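You operate a simulated robot arm through the tools that you are given. There is no shell and no other tool.

You are at the controls of a simulated robot arm. One attempt, no reset.

## Task
Slide the frying pan onto ring three and get salted water steaming in it.
Fine: 150 to 200 ml from the white jug, in before the heat; jug and shaker back; mid heat, then off. Set down upright: white jug, salt shaker.
Where things are to end (x, y in the base frame): frying pan within 0.035 m of [0.58, 0.68].
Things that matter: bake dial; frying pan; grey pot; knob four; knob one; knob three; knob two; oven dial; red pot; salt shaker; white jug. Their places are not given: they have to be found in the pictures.

It is judged by the outcome, as a careful person would: the job done as asked, and still so three seconds after it is handed in. It fails if anything else is knocked over, pushed out of place, dropped, spilled or broken.

## Robot
A 7-joint arm with a two-finger parallel gripper, fixed in place. Base frame: the origin is at the foot of the arm, x ahead of it, y to its left, z up; the work surface is at about z = 0.9. Lengths are in m, angles in degrees, forces in N, time in s.
Its first joint turns from -132.0 to 132.0 degrees. Payload 3.91 kg.
Tool frame: the origin (TCP) lies between the finger pads and is the grasp point; the fingertips stand 0.03 m ahead of it; z points along the fingers, y is the line along which they close. Largest opening 0.11 m; finger width 0.02, thickness 0.01; the body of the gripper, 0.048 by 0.112 m, starts 0.055 m behind the TCP.
Orientation is that of the tool frame in the base frame, as a unit quaternion [x, y, z, w]. With the fingers straight down and closing along the base's y, the tool's x points along the base's -x, its y along +y and its z along -z.

## Interface
- The arm moves only by the tool servo_tool. Its argument "moves" is a list of rows, each a list of 6 numbers: the shift along the tool's x, y, z in m, then the turn, a rotation vector about the tool's x, y, z in degrees. In form: [[x, y, z, ax, ay, az], ...]. A call has 1 to 20 rows; each row shifts and turns the commanded pose from where the row before left it, along the tool's axes as they then stand. "jaw" is the finger opening in m, from 0 to 0.11, set as the call begins (left out, the last holds). Rows are played at 5 a second. More than 0.05 m and 8.6 degrees between two rows, or a gripper value outside its range, and nothing of the call is played. Where a pose cannot be reached the arm comes as near as it can. A force on the tool above 40 N (or 10 N above the force at the start of the call, whichever is more), or a blocked arm, ends the call early, and 0.2 s more pass. The fingers move at their own pace (about 0.108 m/s each) and stop on an object; they squeeze with about 39 N. The grip force told is the motor's: it shows also when the fingers shut on nothing. Time passes only in rows, and 0.2 s behind the last, so rows that do not move let the fingers close. The reply holds the time, the measured pose of the TCP, the force on the tool along the base axes, the opening and the grip force, in the units named above and with some noise, with the torque about the TCP (base axes, N m) and any sound that the robot's microphone picked up.
- Cameras (640 x 400 px; columns grow to the right, rows downward): "scene" is fixed at [0.0544, 0.6348, 1.4877]; the picture's right is [0.10, -1.00, 0.00], its down [-0.59, -0.06, -0.81] and it looks along [0.80, 0.08, -0.59] (base axes); focal length 221 px, centre (320, 200). "wrist" rides on the gripper at [0.072, 0.017, -0.103] in the tool frame; the picture's right is [-0.23, 0.97, 0.00], its down [-0.76, -0.18, -0.62] and it looks along [-0.61, -0.14, 0.78] (tool axes); focal length 222 px, centre (320, 200).
- camera(camera): a new picture of that camera. It takes no simulated time.
- point_at(camera, pixels): for up to 12 pixels [column, row] of the newest picture of that camera ("zoom" is the newest enlarged one), the place [x, y, z] in the base frame of the surface seen there, good to about 0.003 m, but the place of the scene camera against the robot may be out by one fixed shift of up to 0.025 m in any direction. It takes no simulated time.
- close_up(camera, box): a new picture of the part [left, top, right, bottom] of that camera's present view, enlarged. It takes no simulated time.
- job_done(): hands the job in; it is judged then, once.

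Open the gripper and draw the arm clear of the work before you hand the job in, unless the task says otherwise.

The tools are called after ">>>" by a JSON object that holds its "method" and its "body". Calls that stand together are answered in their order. servo_tool: Moves the arm, as the interface text tells. Its arguments: {"type":"object","properties":{"moves":{"type":"array"},"jaw":{"type":"number"}},"required":["moves"]} The other tools are called the same way: camera (camera) takes a picture; point_at (camera, pixels) gives the place of the surface under pixels of a picture; close_up (camera, box) takes an enlarged picture of a part of a camera's view; job_done () hands the job in.

At the start:

```text
time: 0.0
position: [0.4663, 0.5626, 1.3057]
tcp_rot: [0.0, 1.0, 0.0, 0.0]
wrist_force: [0.5, 0.3, -0.5]
ft_torque: [0.01, -0.01, 0.01]
finger_gap: 0.11
grip_force: 0.1
```

scene: 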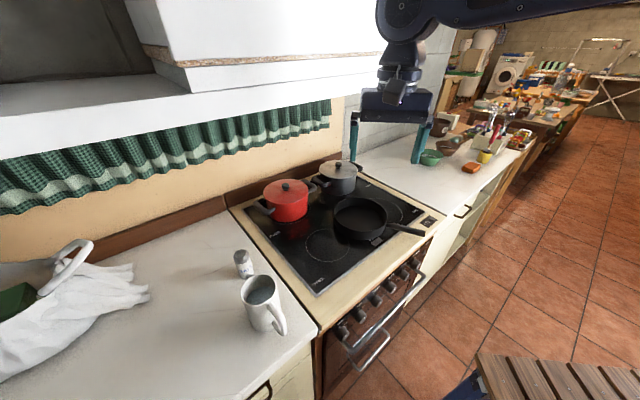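
wrist: 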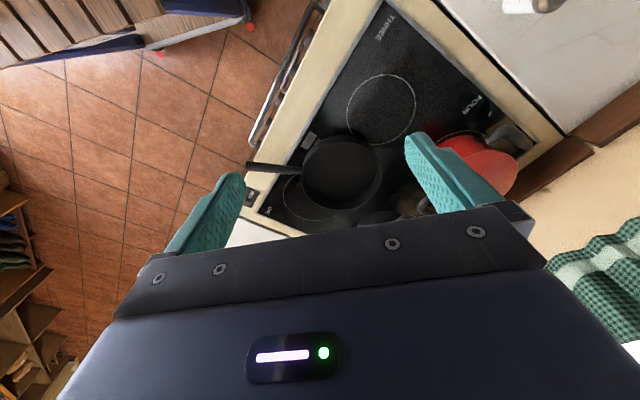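

The scene shows the stove with pan near (360,218), the red pot (287,200), the grey pot (338,178), the shaker (243,262), and the jug (262,305). I'll take close-ups of the stove and the knobs first.

>>> {"method": "close_up", "body": {"camera": "scene", "box": [220, 140, 460, 290]}}

>>> {"method": "close_up", "body": {"camera": "scene", "box": [310, 240, 450, 380]}}

>>> {"method": "close_up", "body": {"camera": "scene", "box": [200, 220, 320, 350]}}

>>> {"method": "close_up", "body": {"camera": "wrist", "box": [220, 0, 580, 230]}}

```text
2.67 times, centred on (340, 215) of scene
```

zoom: 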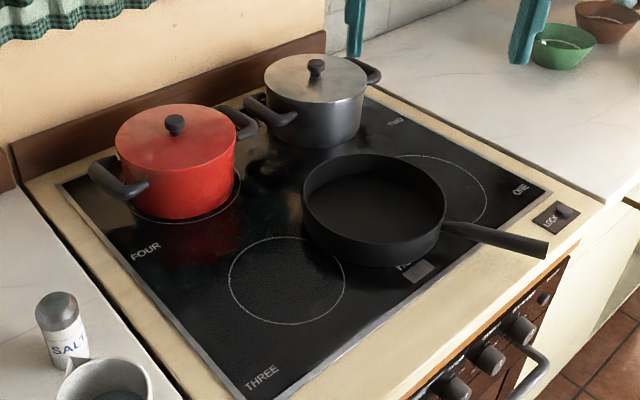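

```text
2.86 times, centred on (380, 310) of scene
```

zoom: 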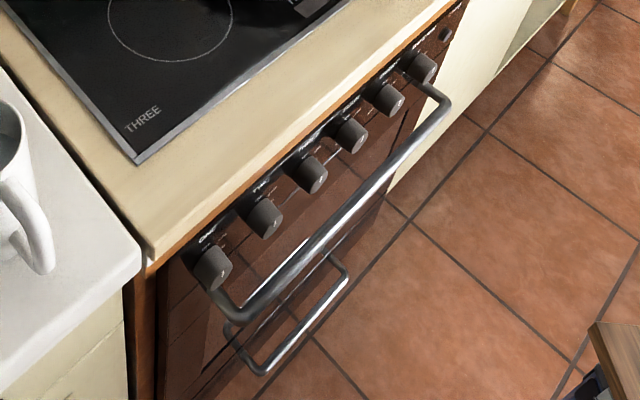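

```text
3.08 times, centred on (260, 285) of scene
```

zoom: 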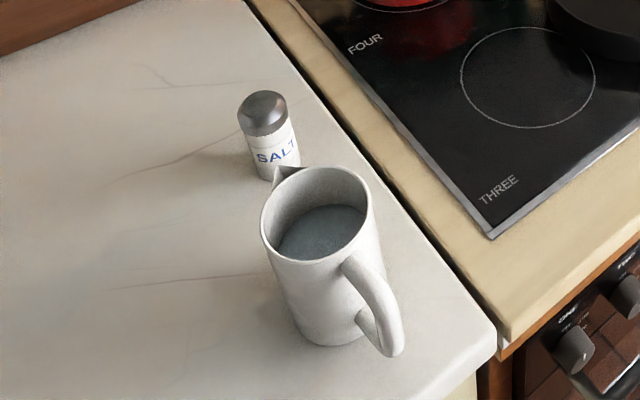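

```text
1.74 times, centred on (400, 115) of wrist
```

zoom: 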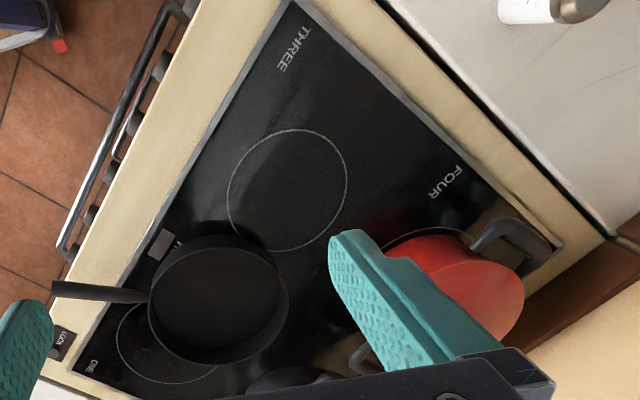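

The lock switch labelled "LOCK" is near zoom (555,215), and six knobs sit on the front. I'll take close-ups of the labels and measure points.

>>> {"method": "close_up", "body": {"camera": "scene", "box": [325, 310, 375, 350]}}

>>> {"method": "close_up", "body": {"camera": "scene", "box": [365, 260, 425, 310]}}

>>> {"method": "close_up", "body": {"camera": "scene", "box": [360, 190, 450, 250]}}

>>> {"method": "point_at", "body": {"camera": "scene", "pixels": [[357, 222], [335, 213], [386, 213], [392, 229], [422, 234], [326, 246], [317, 293], [435, 217], [230, 210], [330, 160], [318, 330], [445, 215]]}}

>>> {"method": "point_at", "body": {"camera": "scene", "pixels": [[243, 252], [245, 277], [262, 290], [242, 290], [278, 290], [262, 329], [283, 325], [276, 310], [287, 185], [338, 164], [255, 203], [264, 275]]}}

```text
10.00 times, centred on (350, 330) of scene
```

zoom: 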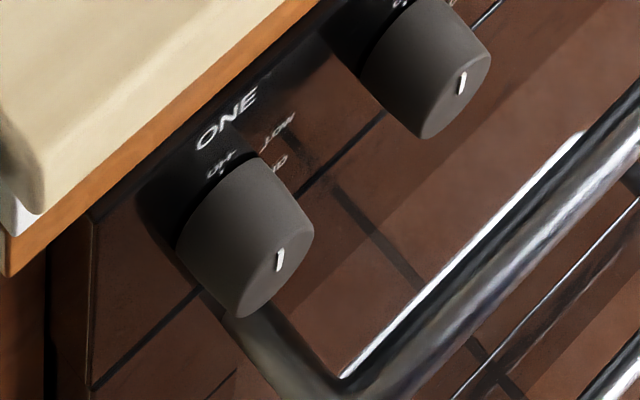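

```text
8.00 times, centred on (395, 285) of scene
```

zoom: 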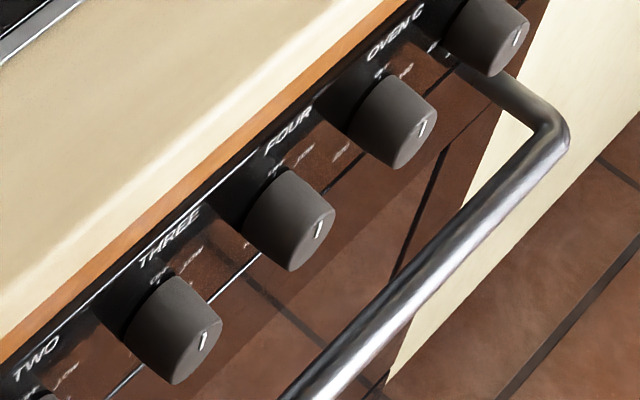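

```text
6.67 times, centred on (405, 220) of scene
```

zoom: 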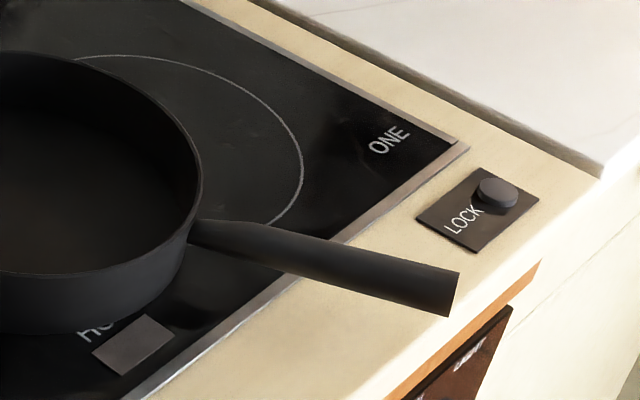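

```text
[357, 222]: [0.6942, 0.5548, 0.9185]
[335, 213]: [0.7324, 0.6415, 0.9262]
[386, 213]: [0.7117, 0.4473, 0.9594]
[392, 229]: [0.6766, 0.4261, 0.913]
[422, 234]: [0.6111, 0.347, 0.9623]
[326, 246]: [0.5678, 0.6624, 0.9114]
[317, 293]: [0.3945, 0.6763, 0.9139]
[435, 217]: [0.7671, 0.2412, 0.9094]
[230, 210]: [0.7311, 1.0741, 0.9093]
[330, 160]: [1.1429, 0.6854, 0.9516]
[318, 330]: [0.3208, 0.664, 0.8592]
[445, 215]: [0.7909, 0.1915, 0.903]
```

```text
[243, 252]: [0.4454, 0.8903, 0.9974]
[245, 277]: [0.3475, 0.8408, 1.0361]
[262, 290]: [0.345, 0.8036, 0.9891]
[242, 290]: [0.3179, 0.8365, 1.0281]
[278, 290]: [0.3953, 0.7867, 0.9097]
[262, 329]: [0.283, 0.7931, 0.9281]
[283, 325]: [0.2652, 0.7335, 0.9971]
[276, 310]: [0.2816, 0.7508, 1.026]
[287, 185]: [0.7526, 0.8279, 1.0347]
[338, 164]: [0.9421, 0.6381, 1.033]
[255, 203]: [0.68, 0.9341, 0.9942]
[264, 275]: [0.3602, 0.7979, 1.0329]
```

Stove is rotated about 45° with its front facing the robot. I'll compare wrist and scene measurements of the same features: ring three, the pan and the lock.

>>> {"method": "point_at", "body": {"camera": "wrist", "pixels": [[385, 109], [347, 109], [417, 100], [385, 75], [378, 143], [340, 172], [302, 170], [247, 166], [270, 168], [388, 2], [258, 207], [382, 172]]}}

>>> {"method": "close_up", "body": {"camera": "scene", "box": [290, 180, 440, 290]}}

>>> {"method": "point_at", "body": {"camera": "zoom", "pixels": [[154, 282], [60, 275], [235, 275], [182, 236], [128, 335], [560, 210], [430, 215], [470, 225], [195, 150], [408, 150], [300, 180], [595, 155]]}}

```text
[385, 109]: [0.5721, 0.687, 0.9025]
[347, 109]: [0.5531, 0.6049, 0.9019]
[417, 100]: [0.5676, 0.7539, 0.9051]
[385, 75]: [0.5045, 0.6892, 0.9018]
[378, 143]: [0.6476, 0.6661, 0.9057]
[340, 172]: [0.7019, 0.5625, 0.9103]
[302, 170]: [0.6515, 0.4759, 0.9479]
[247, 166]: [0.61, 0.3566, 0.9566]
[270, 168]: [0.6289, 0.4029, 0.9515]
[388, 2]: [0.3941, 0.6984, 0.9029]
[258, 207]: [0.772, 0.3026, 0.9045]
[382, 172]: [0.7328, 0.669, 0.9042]
```

```text
3.64 times, centred on (365, 235) of scene
```

zoom: 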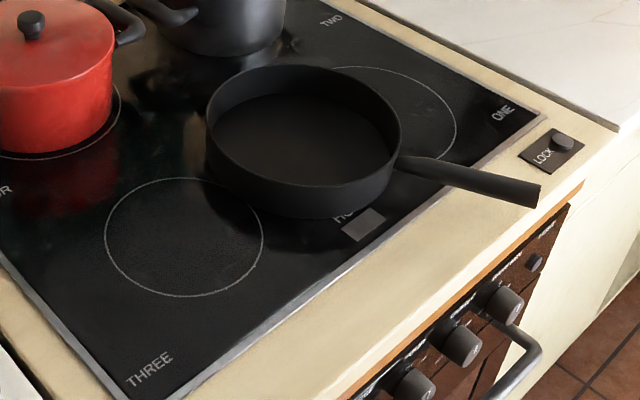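

```text
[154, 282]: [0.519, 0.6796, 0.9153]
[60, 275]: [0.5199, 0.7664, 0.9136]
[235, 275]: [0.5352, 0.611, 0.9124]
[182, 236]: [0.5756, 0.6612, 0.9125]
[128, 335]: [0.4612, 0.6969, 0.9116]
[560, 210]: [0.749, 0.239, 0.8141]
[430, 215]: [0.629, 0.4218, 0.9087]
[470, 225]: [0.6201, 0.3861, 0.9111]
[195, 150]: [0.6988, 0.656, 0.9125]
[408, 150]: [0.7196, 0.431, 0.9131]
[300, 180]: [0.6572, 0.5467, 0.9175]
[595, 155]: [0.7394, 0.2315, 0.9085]
```

Wrist measurements put ring three at about (0.576, 0.679), which matches the target, so the wrist camera is accurate and the scene camera is shifted a little. Next I swing the tool to face the stove front so the wrist camera can read the knobs.

>>> {"method": "servo_tool", "body": {"moves": [[0.0092, -0.04, 0.02, 0, 0, -8], [0.0092, -0.04, 0.02, 0, 0, -8], [0.015, -0.034, 0.02, 0, 0, -8], [0.022, -0.03, 0.02, 0, 0, -8], [0.028, -0.025, 0.02, 0, 0, -8], [0.02, 0, 0, 0, -8, 0], [0.02, 0, 0, 0, -8, 0]]}}

>>> {"method": "camera", "body": {"camera": "wrist"}}

>>> {"method": "camera", "body": {"camera": "scene"}}

```text
time: 1.6
position: [0.4021, 0.3461, 1.2022]
tcp_rot: [-0.338, 0.931, 0.048, 0.131]
wrist_force: [0.5, 1.2, -0.5]
ft_torque: [-0.03, 0.02, 0.03]
finger_gap: 0.11
grip_force: 0.1
```

```text
taken
```

wrist: 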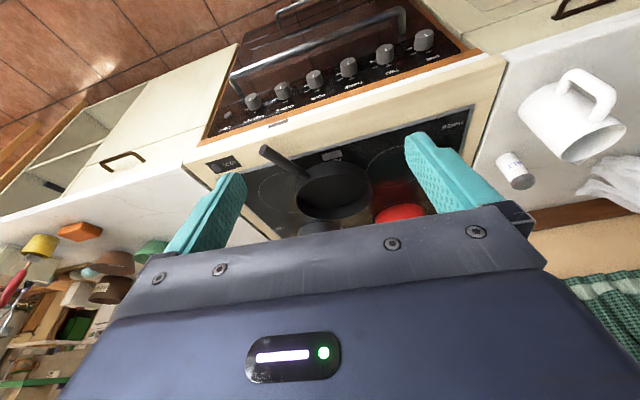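

```text
taken
```

scene: 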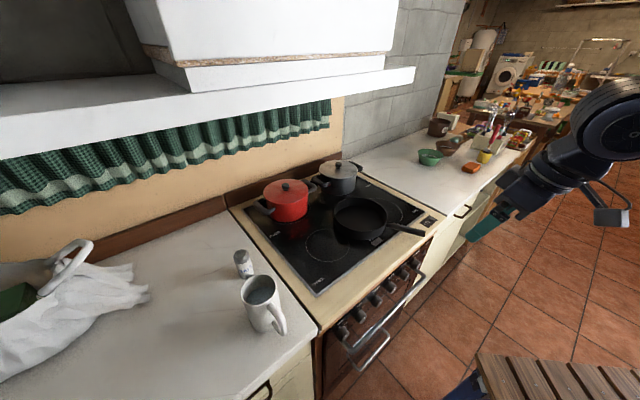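

The knobs are along the top of the (inverted) wrist image, from (253,102) to (423,40). I zoom in on them, the jug and the lock, and measure points.

>>> {"method": "close_up", "body": {"camera": "wrist", "box": [290, 20, 450, 110]}}

>>> {"method": "close_up", "body": {"camera": "wrist", "box": [200, 60, 340, 180]}}

>>> {"method": "point_at", "body": {"camera": "wrist", "pixels": [[253, 102], [282, 91], [314, 79], [348, 67], [385, 54], [423, 38], [225, 165], [215, 162], [275, 158], [262, 150], [335, 190], [195, 165]]}}

>>> {"method": "close_up", "body": {"camera": "wrist", "box": [480, 60, 640, 200]}}

>>> {"method": "point_at", "body": {"camera": "wrist", "pixels": [[565, 120], [540, 100], [590, 125], [575, 85], [600, 90], [588, 75], [502, 158], [528, 182], [515, 170], [525, 115], [575, 158], [620, 125]]}}

```text
4.00 times, centred on (370, 65) of wrist
```

zoom: 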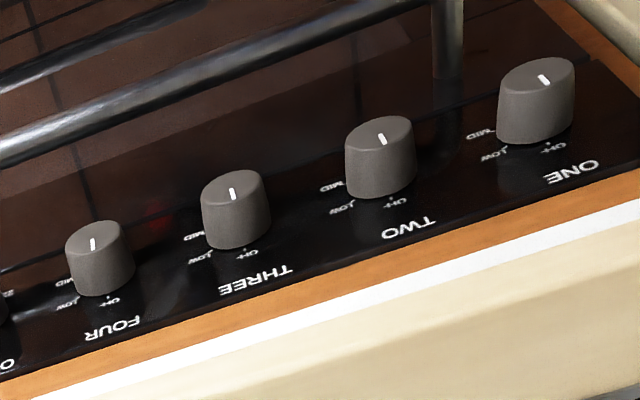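

```text
3.33 times, centred on (270, 120) of wrist
```

zoom: 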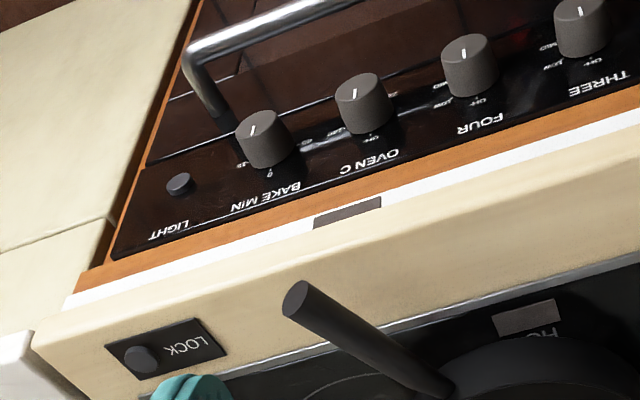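

```text
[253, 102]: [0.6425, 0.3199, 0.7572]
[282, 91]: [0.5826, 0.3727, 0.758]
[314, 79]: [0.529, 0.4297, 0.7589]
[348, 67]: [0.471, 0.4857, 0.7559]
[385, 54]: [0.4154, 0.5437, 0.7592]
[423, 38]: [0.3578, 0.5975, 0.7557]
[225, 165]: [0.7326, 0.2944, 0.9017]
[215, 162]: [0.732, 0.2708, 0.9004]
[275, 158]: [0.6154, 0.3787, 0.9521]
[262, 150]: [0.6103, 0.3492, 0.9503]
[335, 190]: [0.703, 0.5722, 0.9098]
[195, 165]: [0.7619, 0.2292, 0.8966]
```

```text
2.86 times, centred on (560, 130) of wrist
```

zoom: 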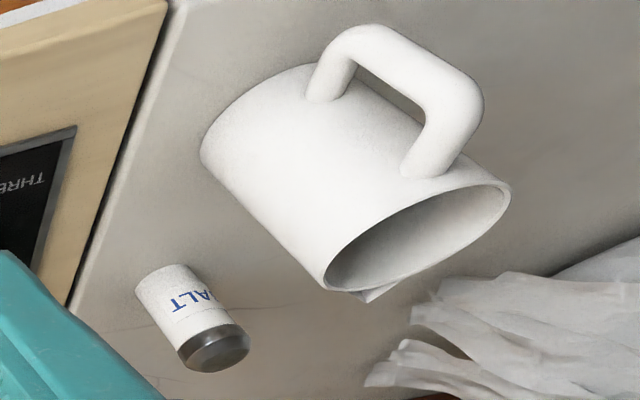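

```text
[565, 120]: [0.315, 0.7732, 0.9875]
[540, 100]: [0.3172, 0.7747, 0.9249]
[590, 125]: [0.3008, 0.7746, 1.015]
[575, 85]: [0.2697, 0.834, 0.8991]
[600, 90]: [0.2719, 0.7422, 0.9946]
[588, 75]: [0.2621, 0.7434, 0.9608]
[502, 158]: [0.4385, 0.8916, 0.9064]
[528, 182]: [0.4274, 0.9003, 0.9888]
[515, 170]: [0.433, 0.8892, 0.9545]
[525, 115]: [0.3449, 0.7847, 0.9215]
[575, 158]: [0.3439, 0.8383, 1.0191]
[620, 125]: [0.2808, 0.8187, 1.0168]
```

Knob three is near (0.471,0.486,0.756) with its pointer up at OFF; labels run OFF, LOW, MID clockwise. I zoom in on the pan and knob details to measure the rim, handle, panel and oven bar.

>>> {"method": "close_up", "body": {"camera": "wrist", "box": [240, 130, 400, 230]}}

>>> {"method": "point_at", "body": {"camera": "zoom", "pixels": [[228, 220], [527, 205], [380, 128], [360, 175], [330, 290], [228, 185], [150, 120], [100, 75], [530, 190], [370, 330], [180, 143], [375, 145]]}}

>>> {"method": "close_up", "body": {"camera": "wrist", "box": [300, 20, 400, 100]}}

>>> {"method": "point_at", "body": {"camera": "zoom", "pixels": [[305, 285], [340, 380], [120, 125], [400, 20], [280, 350], [310, 320], [290, 250], [310, 370], [200, 400], [380, 360], [250, 250], [520, 200]]}}

```text
4.00 times, centred on (320, 180) of wrist
```

zoom: 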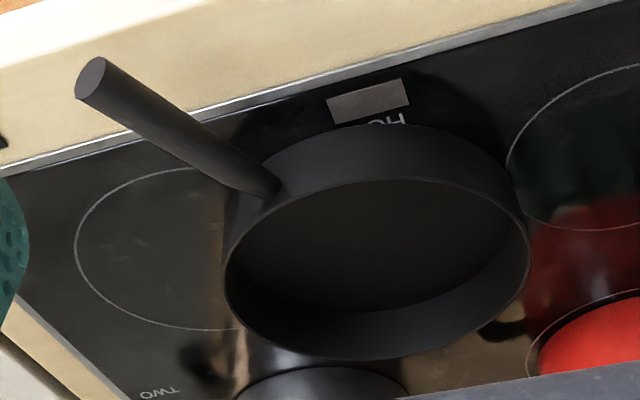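

```text
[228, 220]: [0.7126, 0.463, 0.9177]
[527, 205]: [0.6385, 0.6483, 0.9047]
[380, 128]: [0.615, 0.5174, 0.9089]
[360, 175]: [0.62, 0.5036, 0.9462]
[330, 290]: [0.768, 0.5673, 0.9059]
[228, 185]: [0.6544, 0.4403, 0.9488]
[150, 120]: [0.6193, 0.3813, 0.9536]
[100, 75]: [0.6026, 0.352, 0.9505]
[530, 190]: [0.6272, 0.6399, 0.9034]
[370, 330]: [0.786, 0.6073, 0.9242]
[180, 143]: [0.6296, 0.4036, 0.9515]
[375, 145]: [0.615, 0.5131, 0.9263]
```

```text
5.00 times, centred on (350, 60) of wrist
```

zoom: 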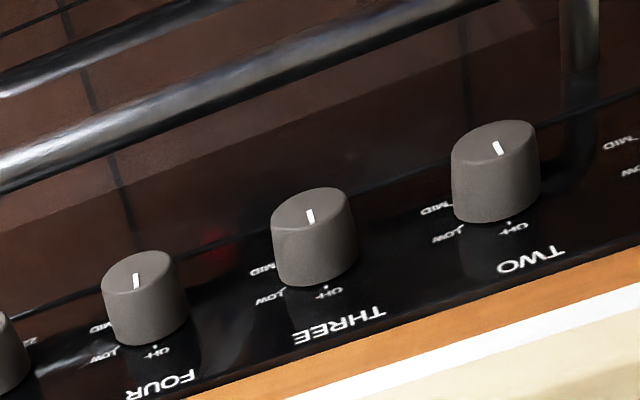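

```text
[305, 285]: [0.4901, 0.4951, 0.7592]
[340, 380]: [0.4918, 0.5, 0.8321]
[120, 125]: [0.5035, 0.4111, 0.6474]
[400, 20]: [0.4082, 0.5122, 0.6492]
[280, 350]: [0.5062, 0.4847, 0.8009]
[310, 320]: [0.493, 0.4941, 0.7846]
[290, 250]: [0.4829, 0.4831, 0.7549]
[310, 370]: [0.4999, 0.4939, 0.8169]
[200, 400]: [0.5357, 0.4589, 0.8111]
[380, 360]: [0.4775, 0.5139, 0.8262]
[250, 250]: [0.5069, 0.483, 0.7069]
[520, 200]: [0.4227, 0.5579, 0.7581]
```

The panel is vertical at about 0.70 m from the base axis and the knob stands out about 25 mm. I first level the tool and move above the pan handle (near (0.625,0.395)), with the camera looking along the handle at the pan.

>>> {"method": "servo_tool", "body": {"moves": [[0, 0, 0, 0, 8, 0], [0, 0, 0, 0, 8, 0], [0, 0, 0, 0, 0, -6.75], [0, 0, 0, 0, 0, -6.75], [0, 0, 0, 0, 0, -6.75], [0, 0, 0, 0, 0, -6.75], [-0.0218, -0.0312, 0.02, 0, 0, 0], [-0.0218, -0.0312, 0.02, 0, 0, 0], [-0.0218, -0.0312, 0.02, 0, 0, 0], [-0.0218, -0.0312, 0.02, 0, 0, 0], [-0.0218, -0.0312, 0.02, 0, 0, 0], [-0.0218, -0.0312, 0.02, 0, 0, 0], [0, 0, 0, 0, 0, 0]]}}

>>> {"method": "camera", "body": {"camera": "wrist"}}

```text
time: 4.4
position: [0.6233, 0.3939, 1.083]
tcp_rot: [-0.552, 0.834, 0.0, 0.0]
wrist_force: [0.7, 0.7, -0.4]
ft_torque: [-0.03, -0.04, 0.02]
finger_gap: 0.11
grip_force: 0.1
```

```text
taken
```

wrist: 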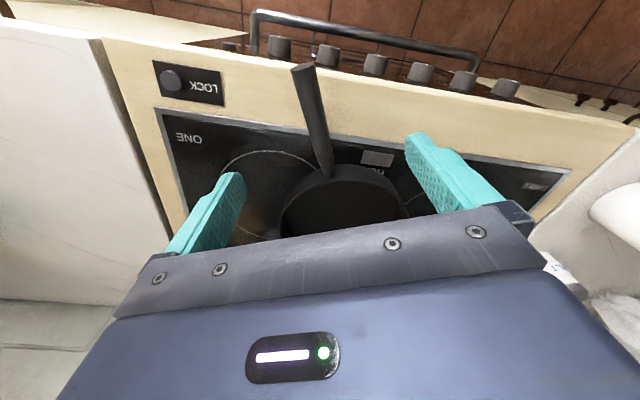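

The handle runs from (303,68) to (325,175). I measure both handle edges and the pan rim in an enlarged view.

>>> {"method": "close_up", "body": {"camera": "wrist", "box": [240, 40, 440, 240]}}

>>> {"method": "point_at", "body": {"camera": "wrist", "pixels": [[305, 85], [311, 85], [308, 85], [314, 130], [322, 130], [318, 130], [304, 72], [320, 165], [345, 205], [345, 168], [283, 210], [406, 210]]}}

>>> {"method": "point_at", "body": {"camera": "wrist", "pixels": [[185, 80], [170, 80], [200, 88], [376, 157], [160, 110], [567, 172], [100, 40], [280, 45], [327, 55], [375, 65], [420, 72], [462, 82]]}}

```text
2.00 times, centred on (340, 140) of wrist
```

zoom: 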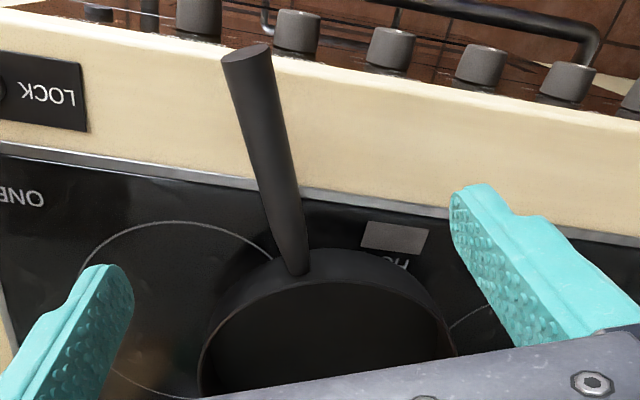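

```text
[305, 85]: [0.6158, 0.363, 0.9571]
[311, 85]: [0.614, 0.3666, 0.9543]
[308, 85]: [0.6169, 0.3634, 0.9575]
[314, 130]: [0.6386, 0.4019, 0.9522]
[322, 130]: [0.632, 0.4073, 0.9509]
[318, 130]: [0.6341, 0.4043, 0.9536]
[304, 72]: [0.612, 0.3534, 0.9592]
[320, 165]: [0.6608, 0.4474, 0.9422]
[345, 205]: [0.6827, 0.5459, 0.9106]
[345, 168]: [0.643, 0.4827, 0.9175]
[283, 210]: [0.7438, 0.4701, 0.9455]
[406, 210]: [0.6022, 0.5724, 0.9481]
```

```text
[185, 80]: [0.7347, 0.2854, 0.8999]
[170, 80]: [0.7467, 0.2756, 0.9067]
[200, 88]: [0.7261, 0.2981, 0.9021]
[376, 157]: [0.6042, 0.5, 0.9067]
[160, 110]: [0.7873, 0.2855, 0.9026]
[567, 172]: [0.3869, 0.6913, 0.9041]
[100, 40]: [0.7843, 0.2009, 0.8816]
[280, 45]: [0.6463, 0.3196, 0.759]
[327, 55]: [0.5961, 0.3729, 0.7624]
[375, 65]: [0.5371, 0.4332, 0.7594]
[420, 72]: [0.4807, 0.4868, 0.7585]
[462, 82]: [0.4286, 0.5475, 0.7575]
```

Fitting gives pan centre about (0.702,0.562), radius 0.10, and the handle axis at about 66°, so the tool is aligned. I descend over the handle at (0.632,0.402) with the jaw at 0.06.

>>> {"method": "servo_tool", "body": {"moves": [[-0.0108, -0.0048, 0.02, 0, 0, 0], [0, 0, 0.035, 0, 0, 0], [0, 0, 0.035, 0, 0, 0], [0, 0, 0.03, 0, 0, 0], [0, 0, 0.017, 0, 0, 0], [0, 0, 0, 0, 0, 0]], "jaw": 0.06}}

>>> {"method": "camera", "body": {"camera": "wrist"}}

>>> {"method": "camera", "body": {"camera": "scene"}}

```text
time: 5.8
position: [0.6326, 0.4033, 0.945]
tcp_rot: [-0.552, 0.834, 0.0, 0.0]
wrist_force: [-0.5, 0.1, 0.2]
ft_torque: [0.02, 0.0, 0.01]
finger_gap: 0.0602
grip_force: 0.1
```

```text
taken
```

wrist: 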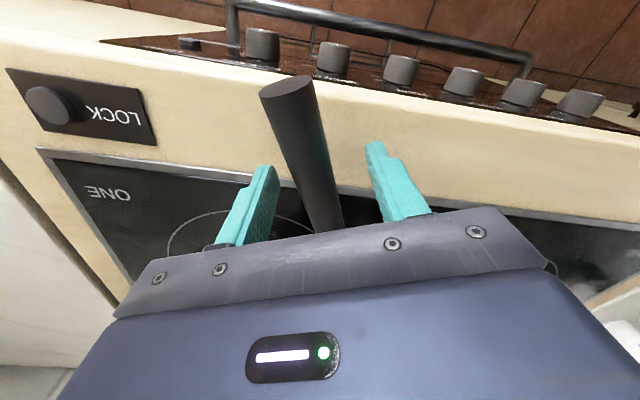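

```text
taken
```

scene: 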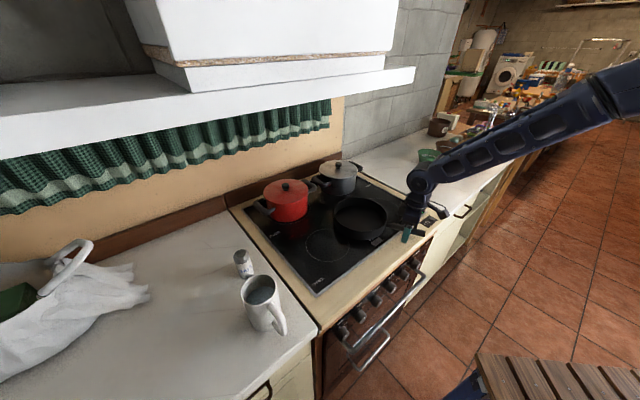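

The fingers straddle the handle between (250,200) and (390,190). I close on it with still rows.

>>> {"method": "servo_tool", "body": {"moves": [[0, 0, 0, 0, 0, 0], [0, 0, 0, 0, 0, 0], [0, 0, 0, 0, 0, 0]], "jaw": 0.0}}

>>> {"method": "camera", "body": {"camera": "wrist"}}

```text
time: 6.6
position: [0.6311, 0.4025, 0.9456]
tcp_rot: [-0.552, 0.834, 0.0, 0.0]
wrist_force: [0.6, -0.3, 0.5]
ft_torque: [0.15, -0.11, -0.4]
finger_gap: 0.0247
grip_force: 38.8
```

```text
taken
```

wrist: 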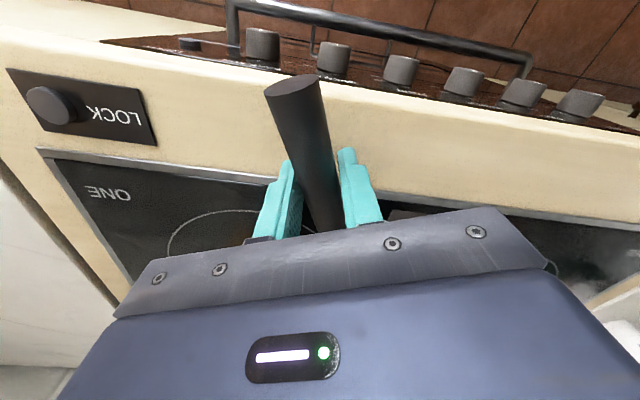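

The handle is held (gap 0.0247). I slide the pan slowly by (-0.122, +0.118) in the base frame, level with the surface, starting with part of the way.

>>> {"method": "servo_tool", "body": {"moves": [[-0.002, 0.005, 0, 0, 0, 0], [-0.004, 0.0105, 0, 0, 0, 0], [-0.00507, 0.0132, 0, 0, 0, 0], [-0.00507, 0.0132, 0, 0, 0, 0], [-0.00507, 0.0132, 0, 0, 0, 0], [-0.00507, 0.0132, 0, 0, 0, 0]]}}

>>> {"method": "camera", "body": {"camera": "scene"}}

```text
time: 8.0
position: [0.5795, 0.4543, 0.9469]
tcp_rot: [-0.553, 0.833, 0.0, 0.0]
wrist_force: [-0.5, -0.2, -1.0]
ft_torque: [-0.27, 0.1, 0.22]
finger_gap: 0.0246
grip_force: 38.7
```

```text
taken
```

scene: 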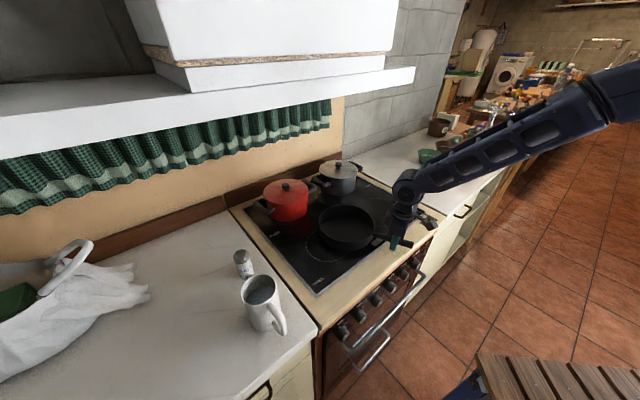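

The pan slid with it, at the expected pace and with little force. I finish the slide with the remaining (-0.070,+0.066).

>>> {"method": "servo_tool", "body": {"moves": [[-0.00483, 0.0129, 0, 0, 0, 0], [-0.00483, 0.0129, 0, 0, 0, 0], [-0.00483, 0.0129, 0, 0, 0, 0], [-0.00483, 0.0129, 0, 0, 0, 0], [-0.00483, 0.0129, 0, 0, 0, 0], [-0.00483, 0.0129, 0, 0, 0, 0], [-0.0029, 0.0077, 0, 0, 0, 0], [-0.0019, 0.0052, 0, 0, 0, 0], [0, 0, 0, 0, 0, 0]]}}

>>> {"method": "camera", "body": {"camera": "wrist"}}

>>> {"method": "camera", "body": {"camera": "scene"}}

```text
time: 10.0
position: [0.5093, 0.521, 0.9458]
tcp_rot: [-0.552, 0.834, 0.0, -0.001]
wrist_force: [2.4, -0.4, -0.4]
ft_torque: [0.27, -0.19, -0.44]
finger_gap: 0.0244
grip_force: 39.3
```

```text
taken
```

wrist: 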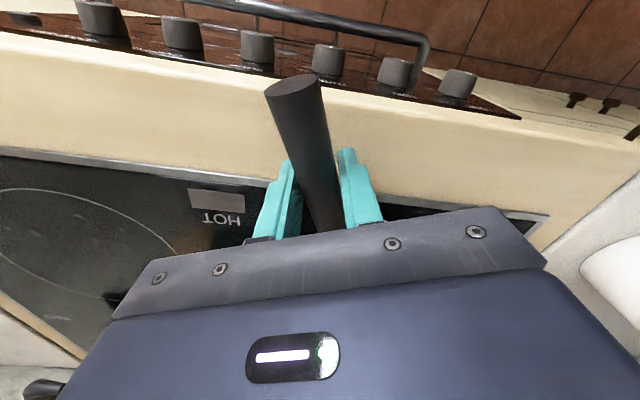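

```text
taken
```

scene: 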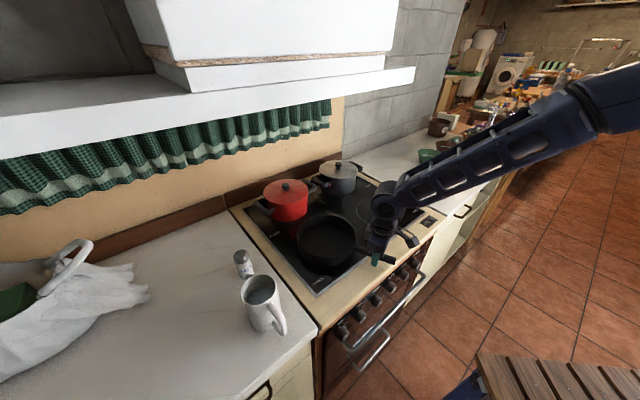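

The pan now sits over ring three. I open the jaw, lift straight up and look at the pan's position.

>>> {"method": "servo_tool", "body": {"moves": [[0, 0, 0, 0, 0, 0], [0, 0, 0, 0, 0, 0], [0, 0, -0.03, 0, 0, 0], [0, 0, -0.045, 0, 0, 0], [0, 0, -0.045, 0, 0, 0], [0, 0, -0.045, 0, 0, 0], [0, 0, -0.045, 0, 0, 0]], "jaw": 0.07}}

>>> {"method": "camera", "body": {"camera": "wrist"}}

>>> {"method": "camera", "body": {"camera": "scene"}}

```text
time: 11.6
position: [0.5097, 0.5191, 1.1577]
tcp_rot: [-0.552, 0.834, 0.0, 0.0]
wrist_force: [0.1, -0.4, 0.0]
ft_torque: [-0.04, 0.02, 0.01]
finger_gap: 0.0701
grip_force: 0.1
```

```text
taken
```

wrist: 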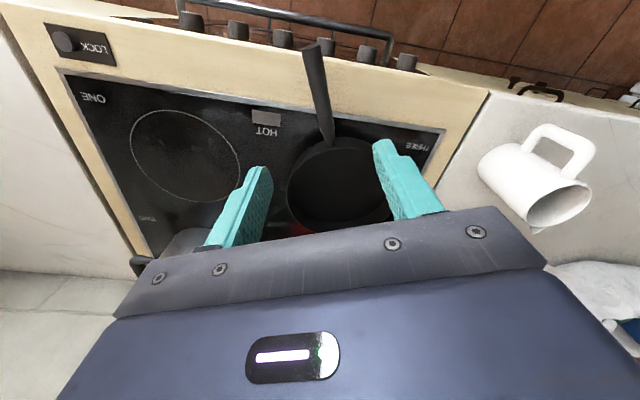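

```text
taken
```

scene: 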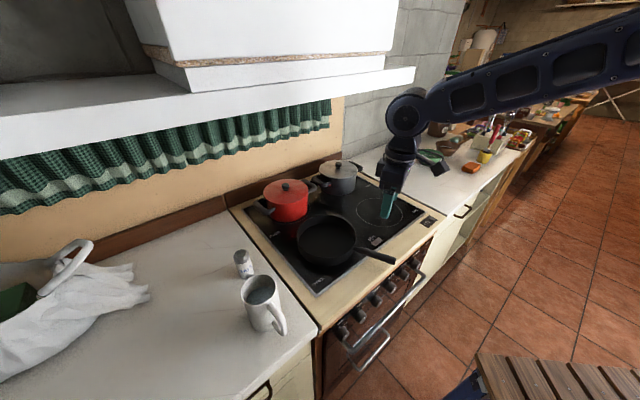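

I measure the pan's rim points and the jug from this view.

>>> {"method": "close_up", "body": {"camera": "wrist", "box": [270, 90, 430, 240]}}

>>> {"method": "point_at", "body": {"camera": "wrist", "pixels": [[289, 190], [340, 150], [300, 160], [360, 143], [340, 190], [330, 143], [310, 220], [345, 225], [380, 215], [289, 200], [300, 155], [374, 150]]}}

>>> {"method": "close_up", "body": {"camera": "wrist", "box": [460, 90, 640, 250]}}

>>> {"method": "point_at", "body": {"camera": "wrist", "pixels": [[479, 172], [520, 150], [500, 165], [520, 190], [527, 218], [560, 205], [590, 185], [550, 128], [590, 145], [533, 140], [545, 235], [495, 205]]}}

```text
2.67 times, centred on (350, 165) of wrist
```

zoom: 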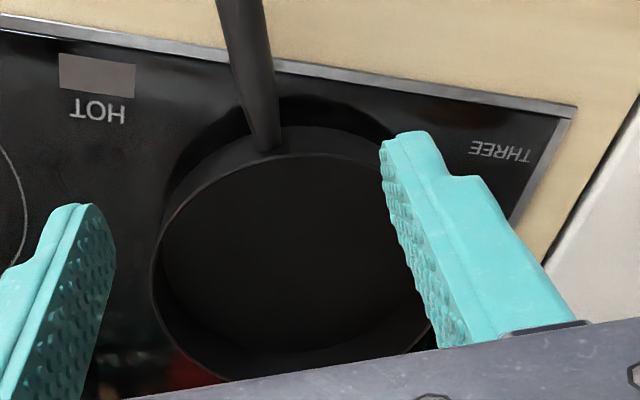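

```text
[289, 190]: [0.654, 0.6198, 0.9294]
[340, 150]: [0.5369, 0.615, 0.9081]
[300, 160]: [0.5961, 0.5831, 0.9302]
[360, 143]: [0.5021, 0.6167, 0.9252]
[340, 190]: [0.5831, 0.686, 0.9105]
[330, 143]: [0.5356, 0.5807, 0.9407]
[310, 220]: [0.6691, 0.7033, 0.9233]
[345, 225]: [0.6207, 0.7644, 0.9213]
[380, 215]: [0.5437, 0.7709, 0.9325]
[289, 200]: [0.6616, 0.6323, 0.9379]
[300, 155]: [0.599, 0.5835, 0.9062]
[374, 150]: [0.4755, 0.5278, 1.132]
```

```text
2.50 times, centred on (550, 170) of wrist
```

zoom: 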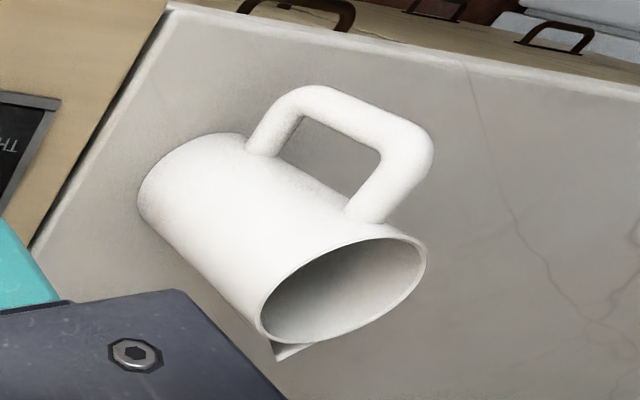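

```text
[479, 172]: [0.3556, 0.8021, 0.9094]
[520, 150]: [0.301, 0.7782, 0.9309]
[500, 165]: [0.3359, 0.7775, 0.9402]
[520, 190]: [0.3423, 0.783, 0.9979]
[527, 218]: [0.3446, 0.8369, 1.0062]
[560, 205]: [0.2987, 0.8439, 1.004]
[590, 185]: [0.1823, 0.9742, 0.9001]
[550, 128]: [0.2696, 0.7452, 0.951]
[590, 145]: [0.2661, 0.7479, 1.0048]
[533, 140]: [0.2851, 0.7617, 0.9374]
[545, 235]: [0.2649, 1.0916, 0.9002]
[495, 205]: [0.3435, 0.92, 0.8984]
```

Pan centre measures about (0.579,0.682), on target. The jug fits a circle centred at (0.318,0.812), radius 0.04, with its handle at about 233° and spout at about 53°. To plan the pour I test in free air how far the wrist can twist.

>>> {"method": "servo_tool", "body": {"moves": [[0, 0, 0, 0, 0, 8], [0, 0, 0, 0, 0, 8], [0, 0, 0, 0, 0, 8], [0, 0, 0, 0, 0, 8], [0, 0, 0, 0, 0, 8], [0, 0, 0, 0, 0, 8], [0, 0, 0, 0, 0, 8], [0, 0, 0, 0, 0, 8], [0, 0, 0, 0, 0, 8], [0, 0, 0, 0, 0, 8], [0, 0, 0, 0, 0, 8], [0, 0, 0, 0, 0, 8], [0, 0, 0, 0, 0, 8], [0, 0, 0, 0, 0, 8], [0, 0, 0, 0, 0, 8], [0, 0, 0, 0, 0, 8]], "jaw": 0.11}}

>>> {"method": "camera", "body": {"camera": "scene"}}

```text
time: 15.0
position: [0.5094, 0.5209, 1.1558]
tcp_rot: [0.509, 0.861, 0.0, 0.0]
wrist_force: [-1.0, -1.0, -0.2]
ft_torque: [0.0, 0.03, -0.02]
finger_gap: 0.1102
grip_force: 0.0
```

```text
taken
```

scene: 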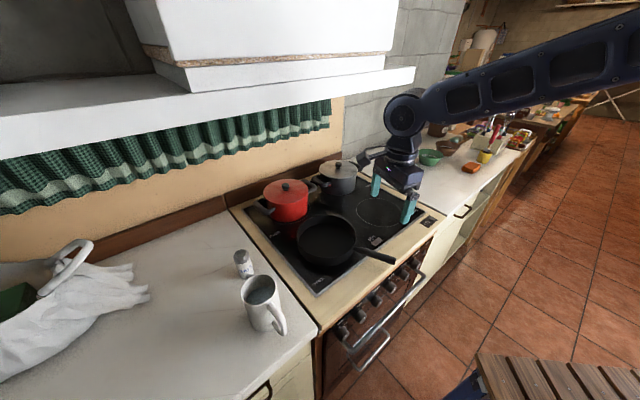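

φ is now -61° with no trouble. I keep turning the same way to find the limit.

>>> {"method": "servo_tool", "body": {"moves": [[0, 0, 0, 0, 0, 8], [0, 0, 0, 0, 0, 8], [0, 0, 0, 0, 0, 8], [0, 0, 0, 0, 0, 8], [0, 0, 0, 0, 0, 8], [0, 0, 0, 0, 0, 8], [0, 0, 0, 0, 0, 8], [0, 0, 0, 0, 0, 8], [0, 0, 0, 0, 0, 8]]}}

```text
time: 17.0
position: [0.5045, 0.5234, 1.1562]
tcp_rot: [0.916, 0.401, 0.0, 0.0]
wrist_force: [-5.0, 3.6, 0.7]
ft_torque: [-0.23, -0.4, 0.0]
finger_gap: 0.11
grip_force: 0.1
```

φ reached -133°. The force reading is odd, so I hold still and check.

>>> {"method": "servo_tool", "body": {"moves": [[0, 0, 0, 0, 0, 0], [0, 0, 0, 0, 0, 0]]}}

>>> {"method": "camera", "body": {"camera": "scene"}}

>>> {"method": "camera", "body": {"camera": "wrist"}}

```text
time: 17.6
position: [0.5103, 0.521, 1.1557]
tcp_rot: [0.917, 0.399, -0.001, 0.0]
wrist_force: [0.2, 0.3, 0.8]
ft_torque: [0.0, 0.02, -0.02]
finger_gap: 0.11
grip_force: 0.0
```

```text
taken
```

scene: 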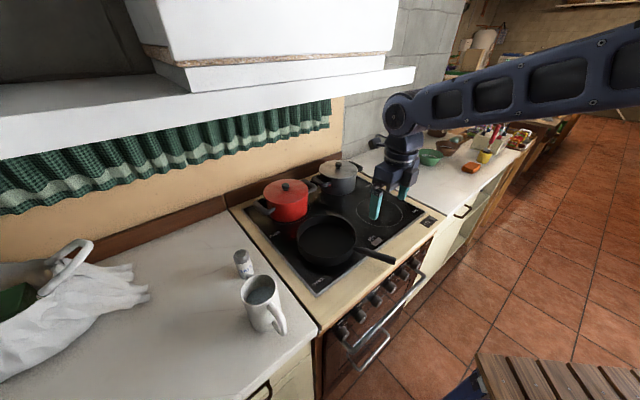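

```text
taken
```

wrist: 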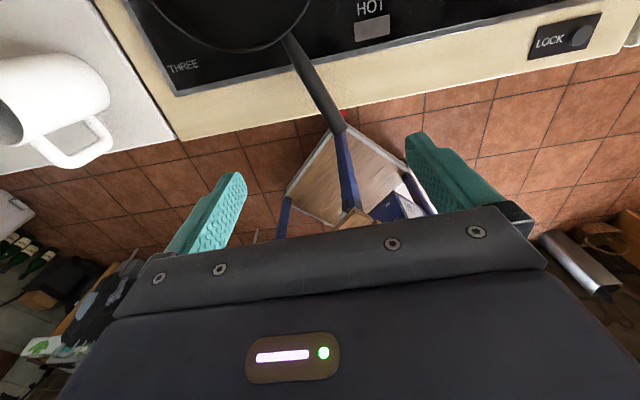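

The wrist can twist almost 180° from its neutral direction, so a body grasp of the jug from above with a turn toward the robot is possible. I turn back to φ≈53° and move to look down into the jug.

>>> {"method": "servo_tool", "body": {"moves": [[0, 0, -0.002, 0, 0, -8], [0, 0, -0.002, 0, 0, -8], [0, 0, -0.002, 0, 0, -8], [0, 0, -0.002, 0, 0, -8], [0, 0, -0.002, 0, 0, -8], [0, 0, -0.002, 0, 0, -8], [0, 0, -0.002, 0, 0, -8], [0, 0, -0.002, 0, 0, -8], [0, 0, -0.002, 0, 0, -8], [0, 0, -0.002, 0, 0, -8], [0, 0, -0.002, 0, 0, -8], [0, 0, -0.002, 0, 0, -8], [0, 0, -0.002, 0, 0, -8], [0, 0, -0.002, 0, 0, -8], [0, 0, -0.002, 0, 0, -8], [0, 0, -0.002, 0, 0, -8], [0, 0, -0.002, 0, 0, -8], [0, 0, -0.002, 0, 0, -8], [0, 0, -0.002, 0, 0, -8], [0, 0, -0.002, 0, 0, -8]]}}

>>> {"method": "servo_tool", "body": {"moves": [[0, 0, 0, 0, 0, -8], [0, 0, 0, 0, 0, -8], [0, 0, 0, 0, 0, -8], [0, 0, 0, 0, 0, -2], [0.0042, 0.041, -0.0005, 0, 0, 0], [0.0042, 0.041, -0.0005, 0, 0, 0], [0.0042, 0.041, -0.0005, 0, 0, 0], [0.0042, 0.041, -0.0005, 0, 0, 0], [0.0042, 0.041, -0.0005, 0, 0, 0], [0.0042, 0.041, -0.0005, 0, 0, 0], [0.0042, 0.041, -0.0005, 0, 0, 0], [0.0042, 0.041, -0.0005, 0, 0, 0], [0, 0, 0, 0, 0, 0]]}}

>>> {"method": "camera", "body": {"camera": "wrist"}}

```text
time: 21.8
position: [0.5094, 0.5194, 1.1955]
tcp_rot: [-0.234, 0.972, 0.0, 0.0]
wrist_force: [0.9, 0.0, -0.2]
ft_torque: [-0.02, -0.04, 0.0]
finger_gap: 0.1101
grip_force: 0.1
```

```text
time: 24.6
position: [0.2267, 0.6911, 1.2006]
tcp_rot: [-0.446, 0.895, -0.001, 0.0]
wrist_force: [0.3, 0.0, 1.2]
ft_torque: [-0.01, -0.01, -0.01]
finger_gap: 0.1099
grip_force: 0.1
```

```text
taken
```

wrist: 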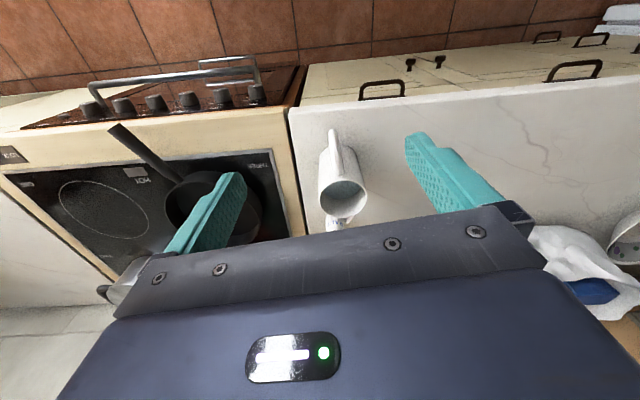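

The jug is at about (342,190), seen straight along its handle. I enlarge and measure its rim, water surface and handle.

>>> {"method": "close_up", "body": {"camera": "wrist", "box": [300, 120, 390, 235]}}

>>> {"method": "point_at", "body": {"camera": "zoom", "pixels": [[320, 255], [340, 240], [360, 260], [300, 230], [330, 270], [380, 270], [240, 232], [410, 205], [330, 190], [250, 60], [265, 100], [400, 260]]}}

```text
3.48 times, centred on (345, 178) of wrist
```

zoom: 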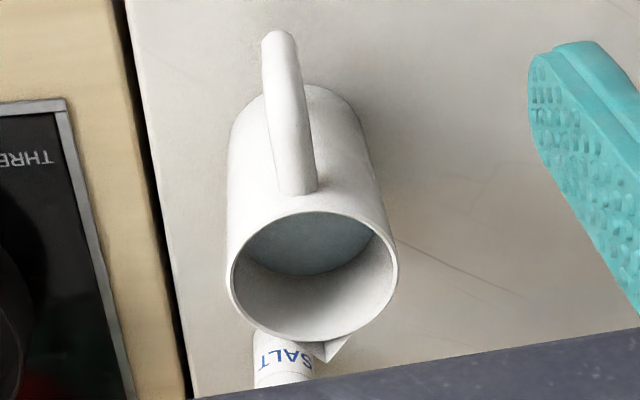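

```text
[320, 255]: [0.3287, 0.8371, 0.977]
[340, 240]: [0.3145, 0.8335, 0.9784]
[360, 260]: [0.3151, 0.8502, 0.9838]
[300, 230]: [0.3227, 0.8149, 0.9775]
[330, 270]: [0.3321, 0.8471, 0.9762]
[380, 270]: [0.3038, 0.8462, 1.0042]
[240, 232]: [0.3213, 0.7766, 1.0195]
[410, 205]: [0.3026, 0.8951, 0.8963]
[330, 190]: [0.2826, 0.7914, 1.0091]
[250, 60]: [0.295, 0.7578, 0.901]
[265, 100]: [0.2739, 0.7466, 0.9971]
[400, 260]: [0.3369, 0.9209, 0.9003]
```

Water surface is at z≈0.977, the rim at z≈1.02 with centre about (0.319,0.817), spout at about 54°. I move over the jug with the jaw fully open and stop just above its rim to check alignment.

>>> {"method": "servo_tool", "body": {"moves": [[-0.039, 0.0005, 0, 0, 0, 0], [-0.039, 0.0005, 0, 0, 0, 0], [-0.039, 0.0005, 0, 0, 0, 0], [-0.039, 0.0005, 0, 0, 0, 0], [0, 0, 0.04, 0, 0, 0], [0, 0, 0.04, 0, 0, 0], [0, 0, 0.03, 0, 0, 0], [0, 0, 0, 0, 0, 0]], "jaw": 0.11}}

>>> {"method": "camera", "body": {"camera": "wrist"}}

>>> {"method": "camera", "body": {"camera": "scene"}}

```text
time: 26.4
position: [0.3196, 0.8182, 1.0903]
tcp_rot: [-0.446, 0.895, -0.001, -0.001]
wrist_force: [0.7, 0.4, -0.7]
ft_torque: [-0.01, -0.01, -0.02]
finger_gap: 0.1101
grip_force: 0.0
```

```text
taken
```

wrist: 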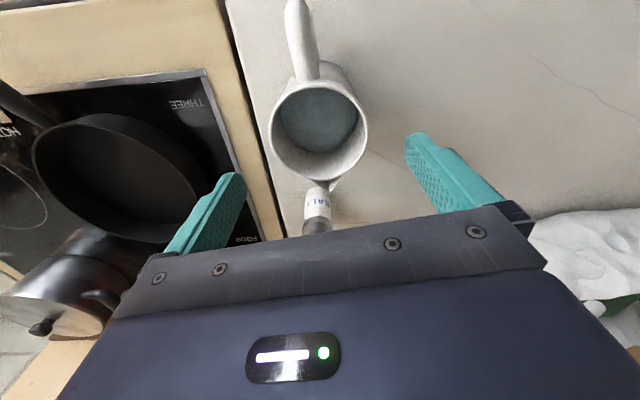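

```text
taken
```

scene: 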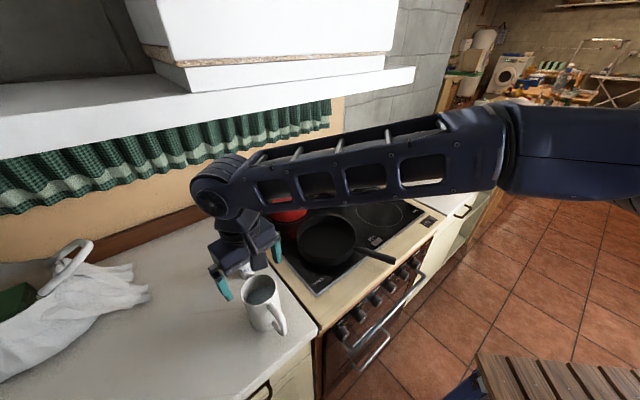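

The rim centre appears at (319,131), about 4 mm toward the handle from below the TCP; the fingers will pass on either side. I shift slightly and descend to z≈0.985.

>>> {"method": "servo_tool", "body": {"moves": [[0.004, 0.0005, 0.025, 0, 0, 0], [0, 0, 0.025, 0, 0, 0], [0, 0, 0.025, 0, 0, 0], [0, 0, 0.02, 0, 0, 0], [0, 0, 0.01, 0, 0, 0], [0, 0, 0, 0, 0, 0]]}}

>>> {"method": "camera", "body": {"camera": "wrist"}}

>>> {"method": "close_up", "body": {"camera": "scene", "box": [180, 200, 320, 350]}}

```text
time: 27.8
position: [0.3164, 0.8155, 0.984]
tcp_rot: [-0.446, 0.895, -0.001, -0.001]
wrist_force: [-0.1, 0.9, 0.6]
ft_torque: [0.05, 0.02, -0.01]
finger_gap: 0.1101
grip_force: 0.0
```

```text
taken
```

wrist: 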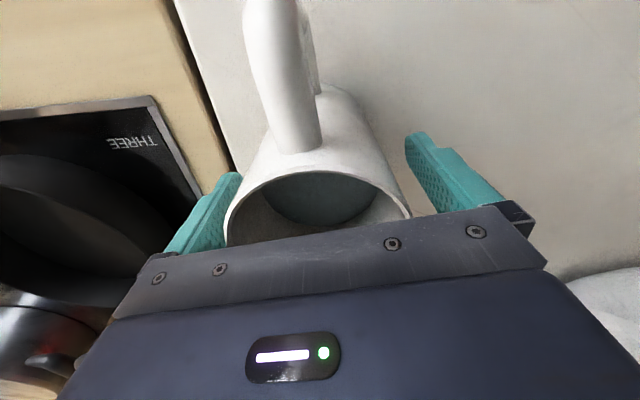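

```text
2.67 times, centred on (250, 275) of scene
```

zoom: 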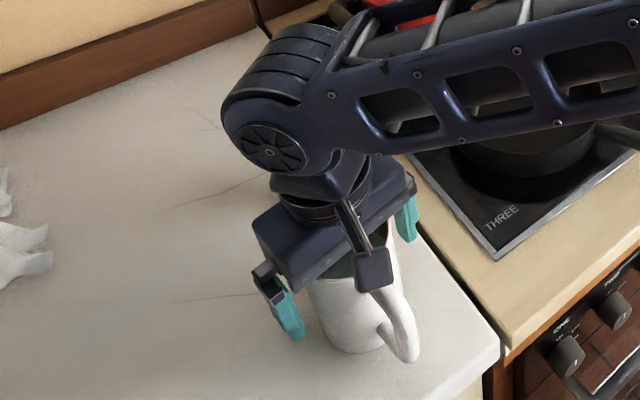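

The fingers straddle the body. I close in steps so that the jug isn't knocked.

>>> {"method": "servo_tool", "body": {"moves": [[0, 0, 0, 0, 0, 0], [0, 0, 0, 0, 0, 0]], "jaw": 0.086}}

>>> {"method": "servo_tool", "body": {"moves": [[0, 0, 0, 0, 0, 0], [0, 0, 0, 0, 0, 0], [0, 0, 0, 0, 0, 0]], "jaw": 0.0}}

>>> {"method": "camera", "body": {"camera": "wrist"}}

```text
time: 28.4
position: [0.3159, 0.8135, 0.9851]
tcp_rot: [-0.445, 0.895, 0.0, 0.0]
wrist_force: [1.0, 0.0, 0.0]
ft_torque: [0.01, 0.02, -0.01]
finger_gap: 0.086
grip_force: 0.0
```

```text
time: 29.2
position: [0.3179, 0.8139, 0.984]
tcp_rot: [-0.446, 0.895, 0.001, 0.0]
wrist_force: [1.7, -0.8, -0.5]
ft_torque: [-0.04, 0.0, 0.05]
finger_gap: 0.0791
grip_force: 38.6
```

```text
taken
```

wrist: 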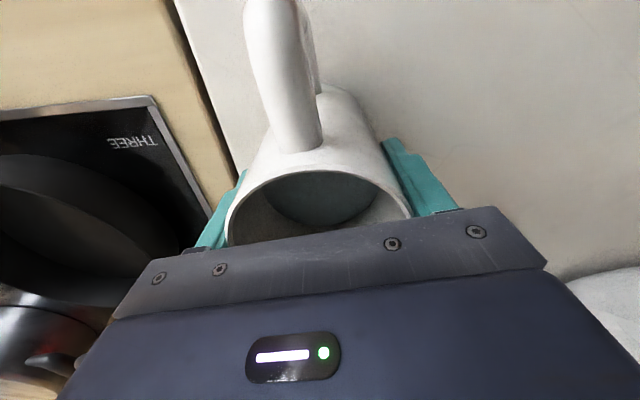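

The jug is gripped (gap 0.0791). I lift it gently by 10 cm.

>>> {"method": "servo_tool", "body": {"moves": [[0, 0, -0.005, 0, 0, 0], [0, 0, -0.01, 0, 0, 0], [0, 0, -0.015, 0, 0, 0], [0, 0, -0.02, 0, 0, 0], [0, 0, -0.02, 0, 0, 0], [0, 0, -0.015, 0, 0, 0], [0, 0, -0.01, 0, 0, 0], [0, 0, -0.005, 0, 0, 0], [0, 0, 0, 0, 0, 0], [0, 0, 0, 0, 0, 0]]}}

>>> {"method": "camera", "body": {"camera": "wrist"}}

>>> {"method": "camera", "body": {"camera": "scene"}}

```text
time: 31.4
position: [0.3169, 0.8135, 1.0841]
tcp_rot: [-0.446, 0.895, 0.0, 0.0]
wrist_force: [0.3, -0.3, -6.8]
ft_torque: [0.05, -0.02, 0.01]
finger_gap: 0.0791
grip_force: 38.4
```

```text
taken
```

wrist: 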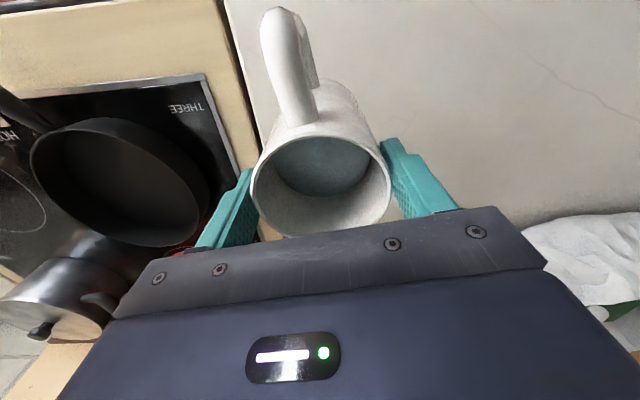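

```text
taken
```

scene: 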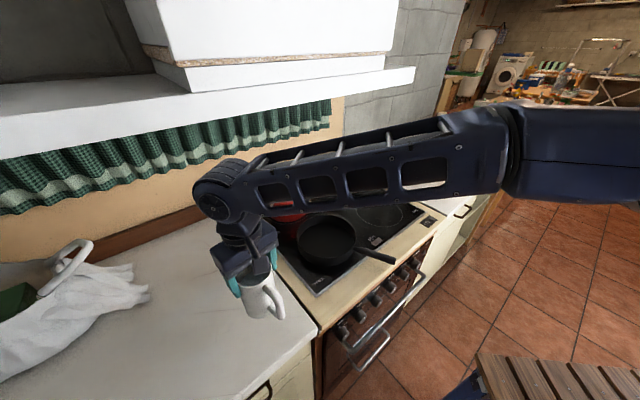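

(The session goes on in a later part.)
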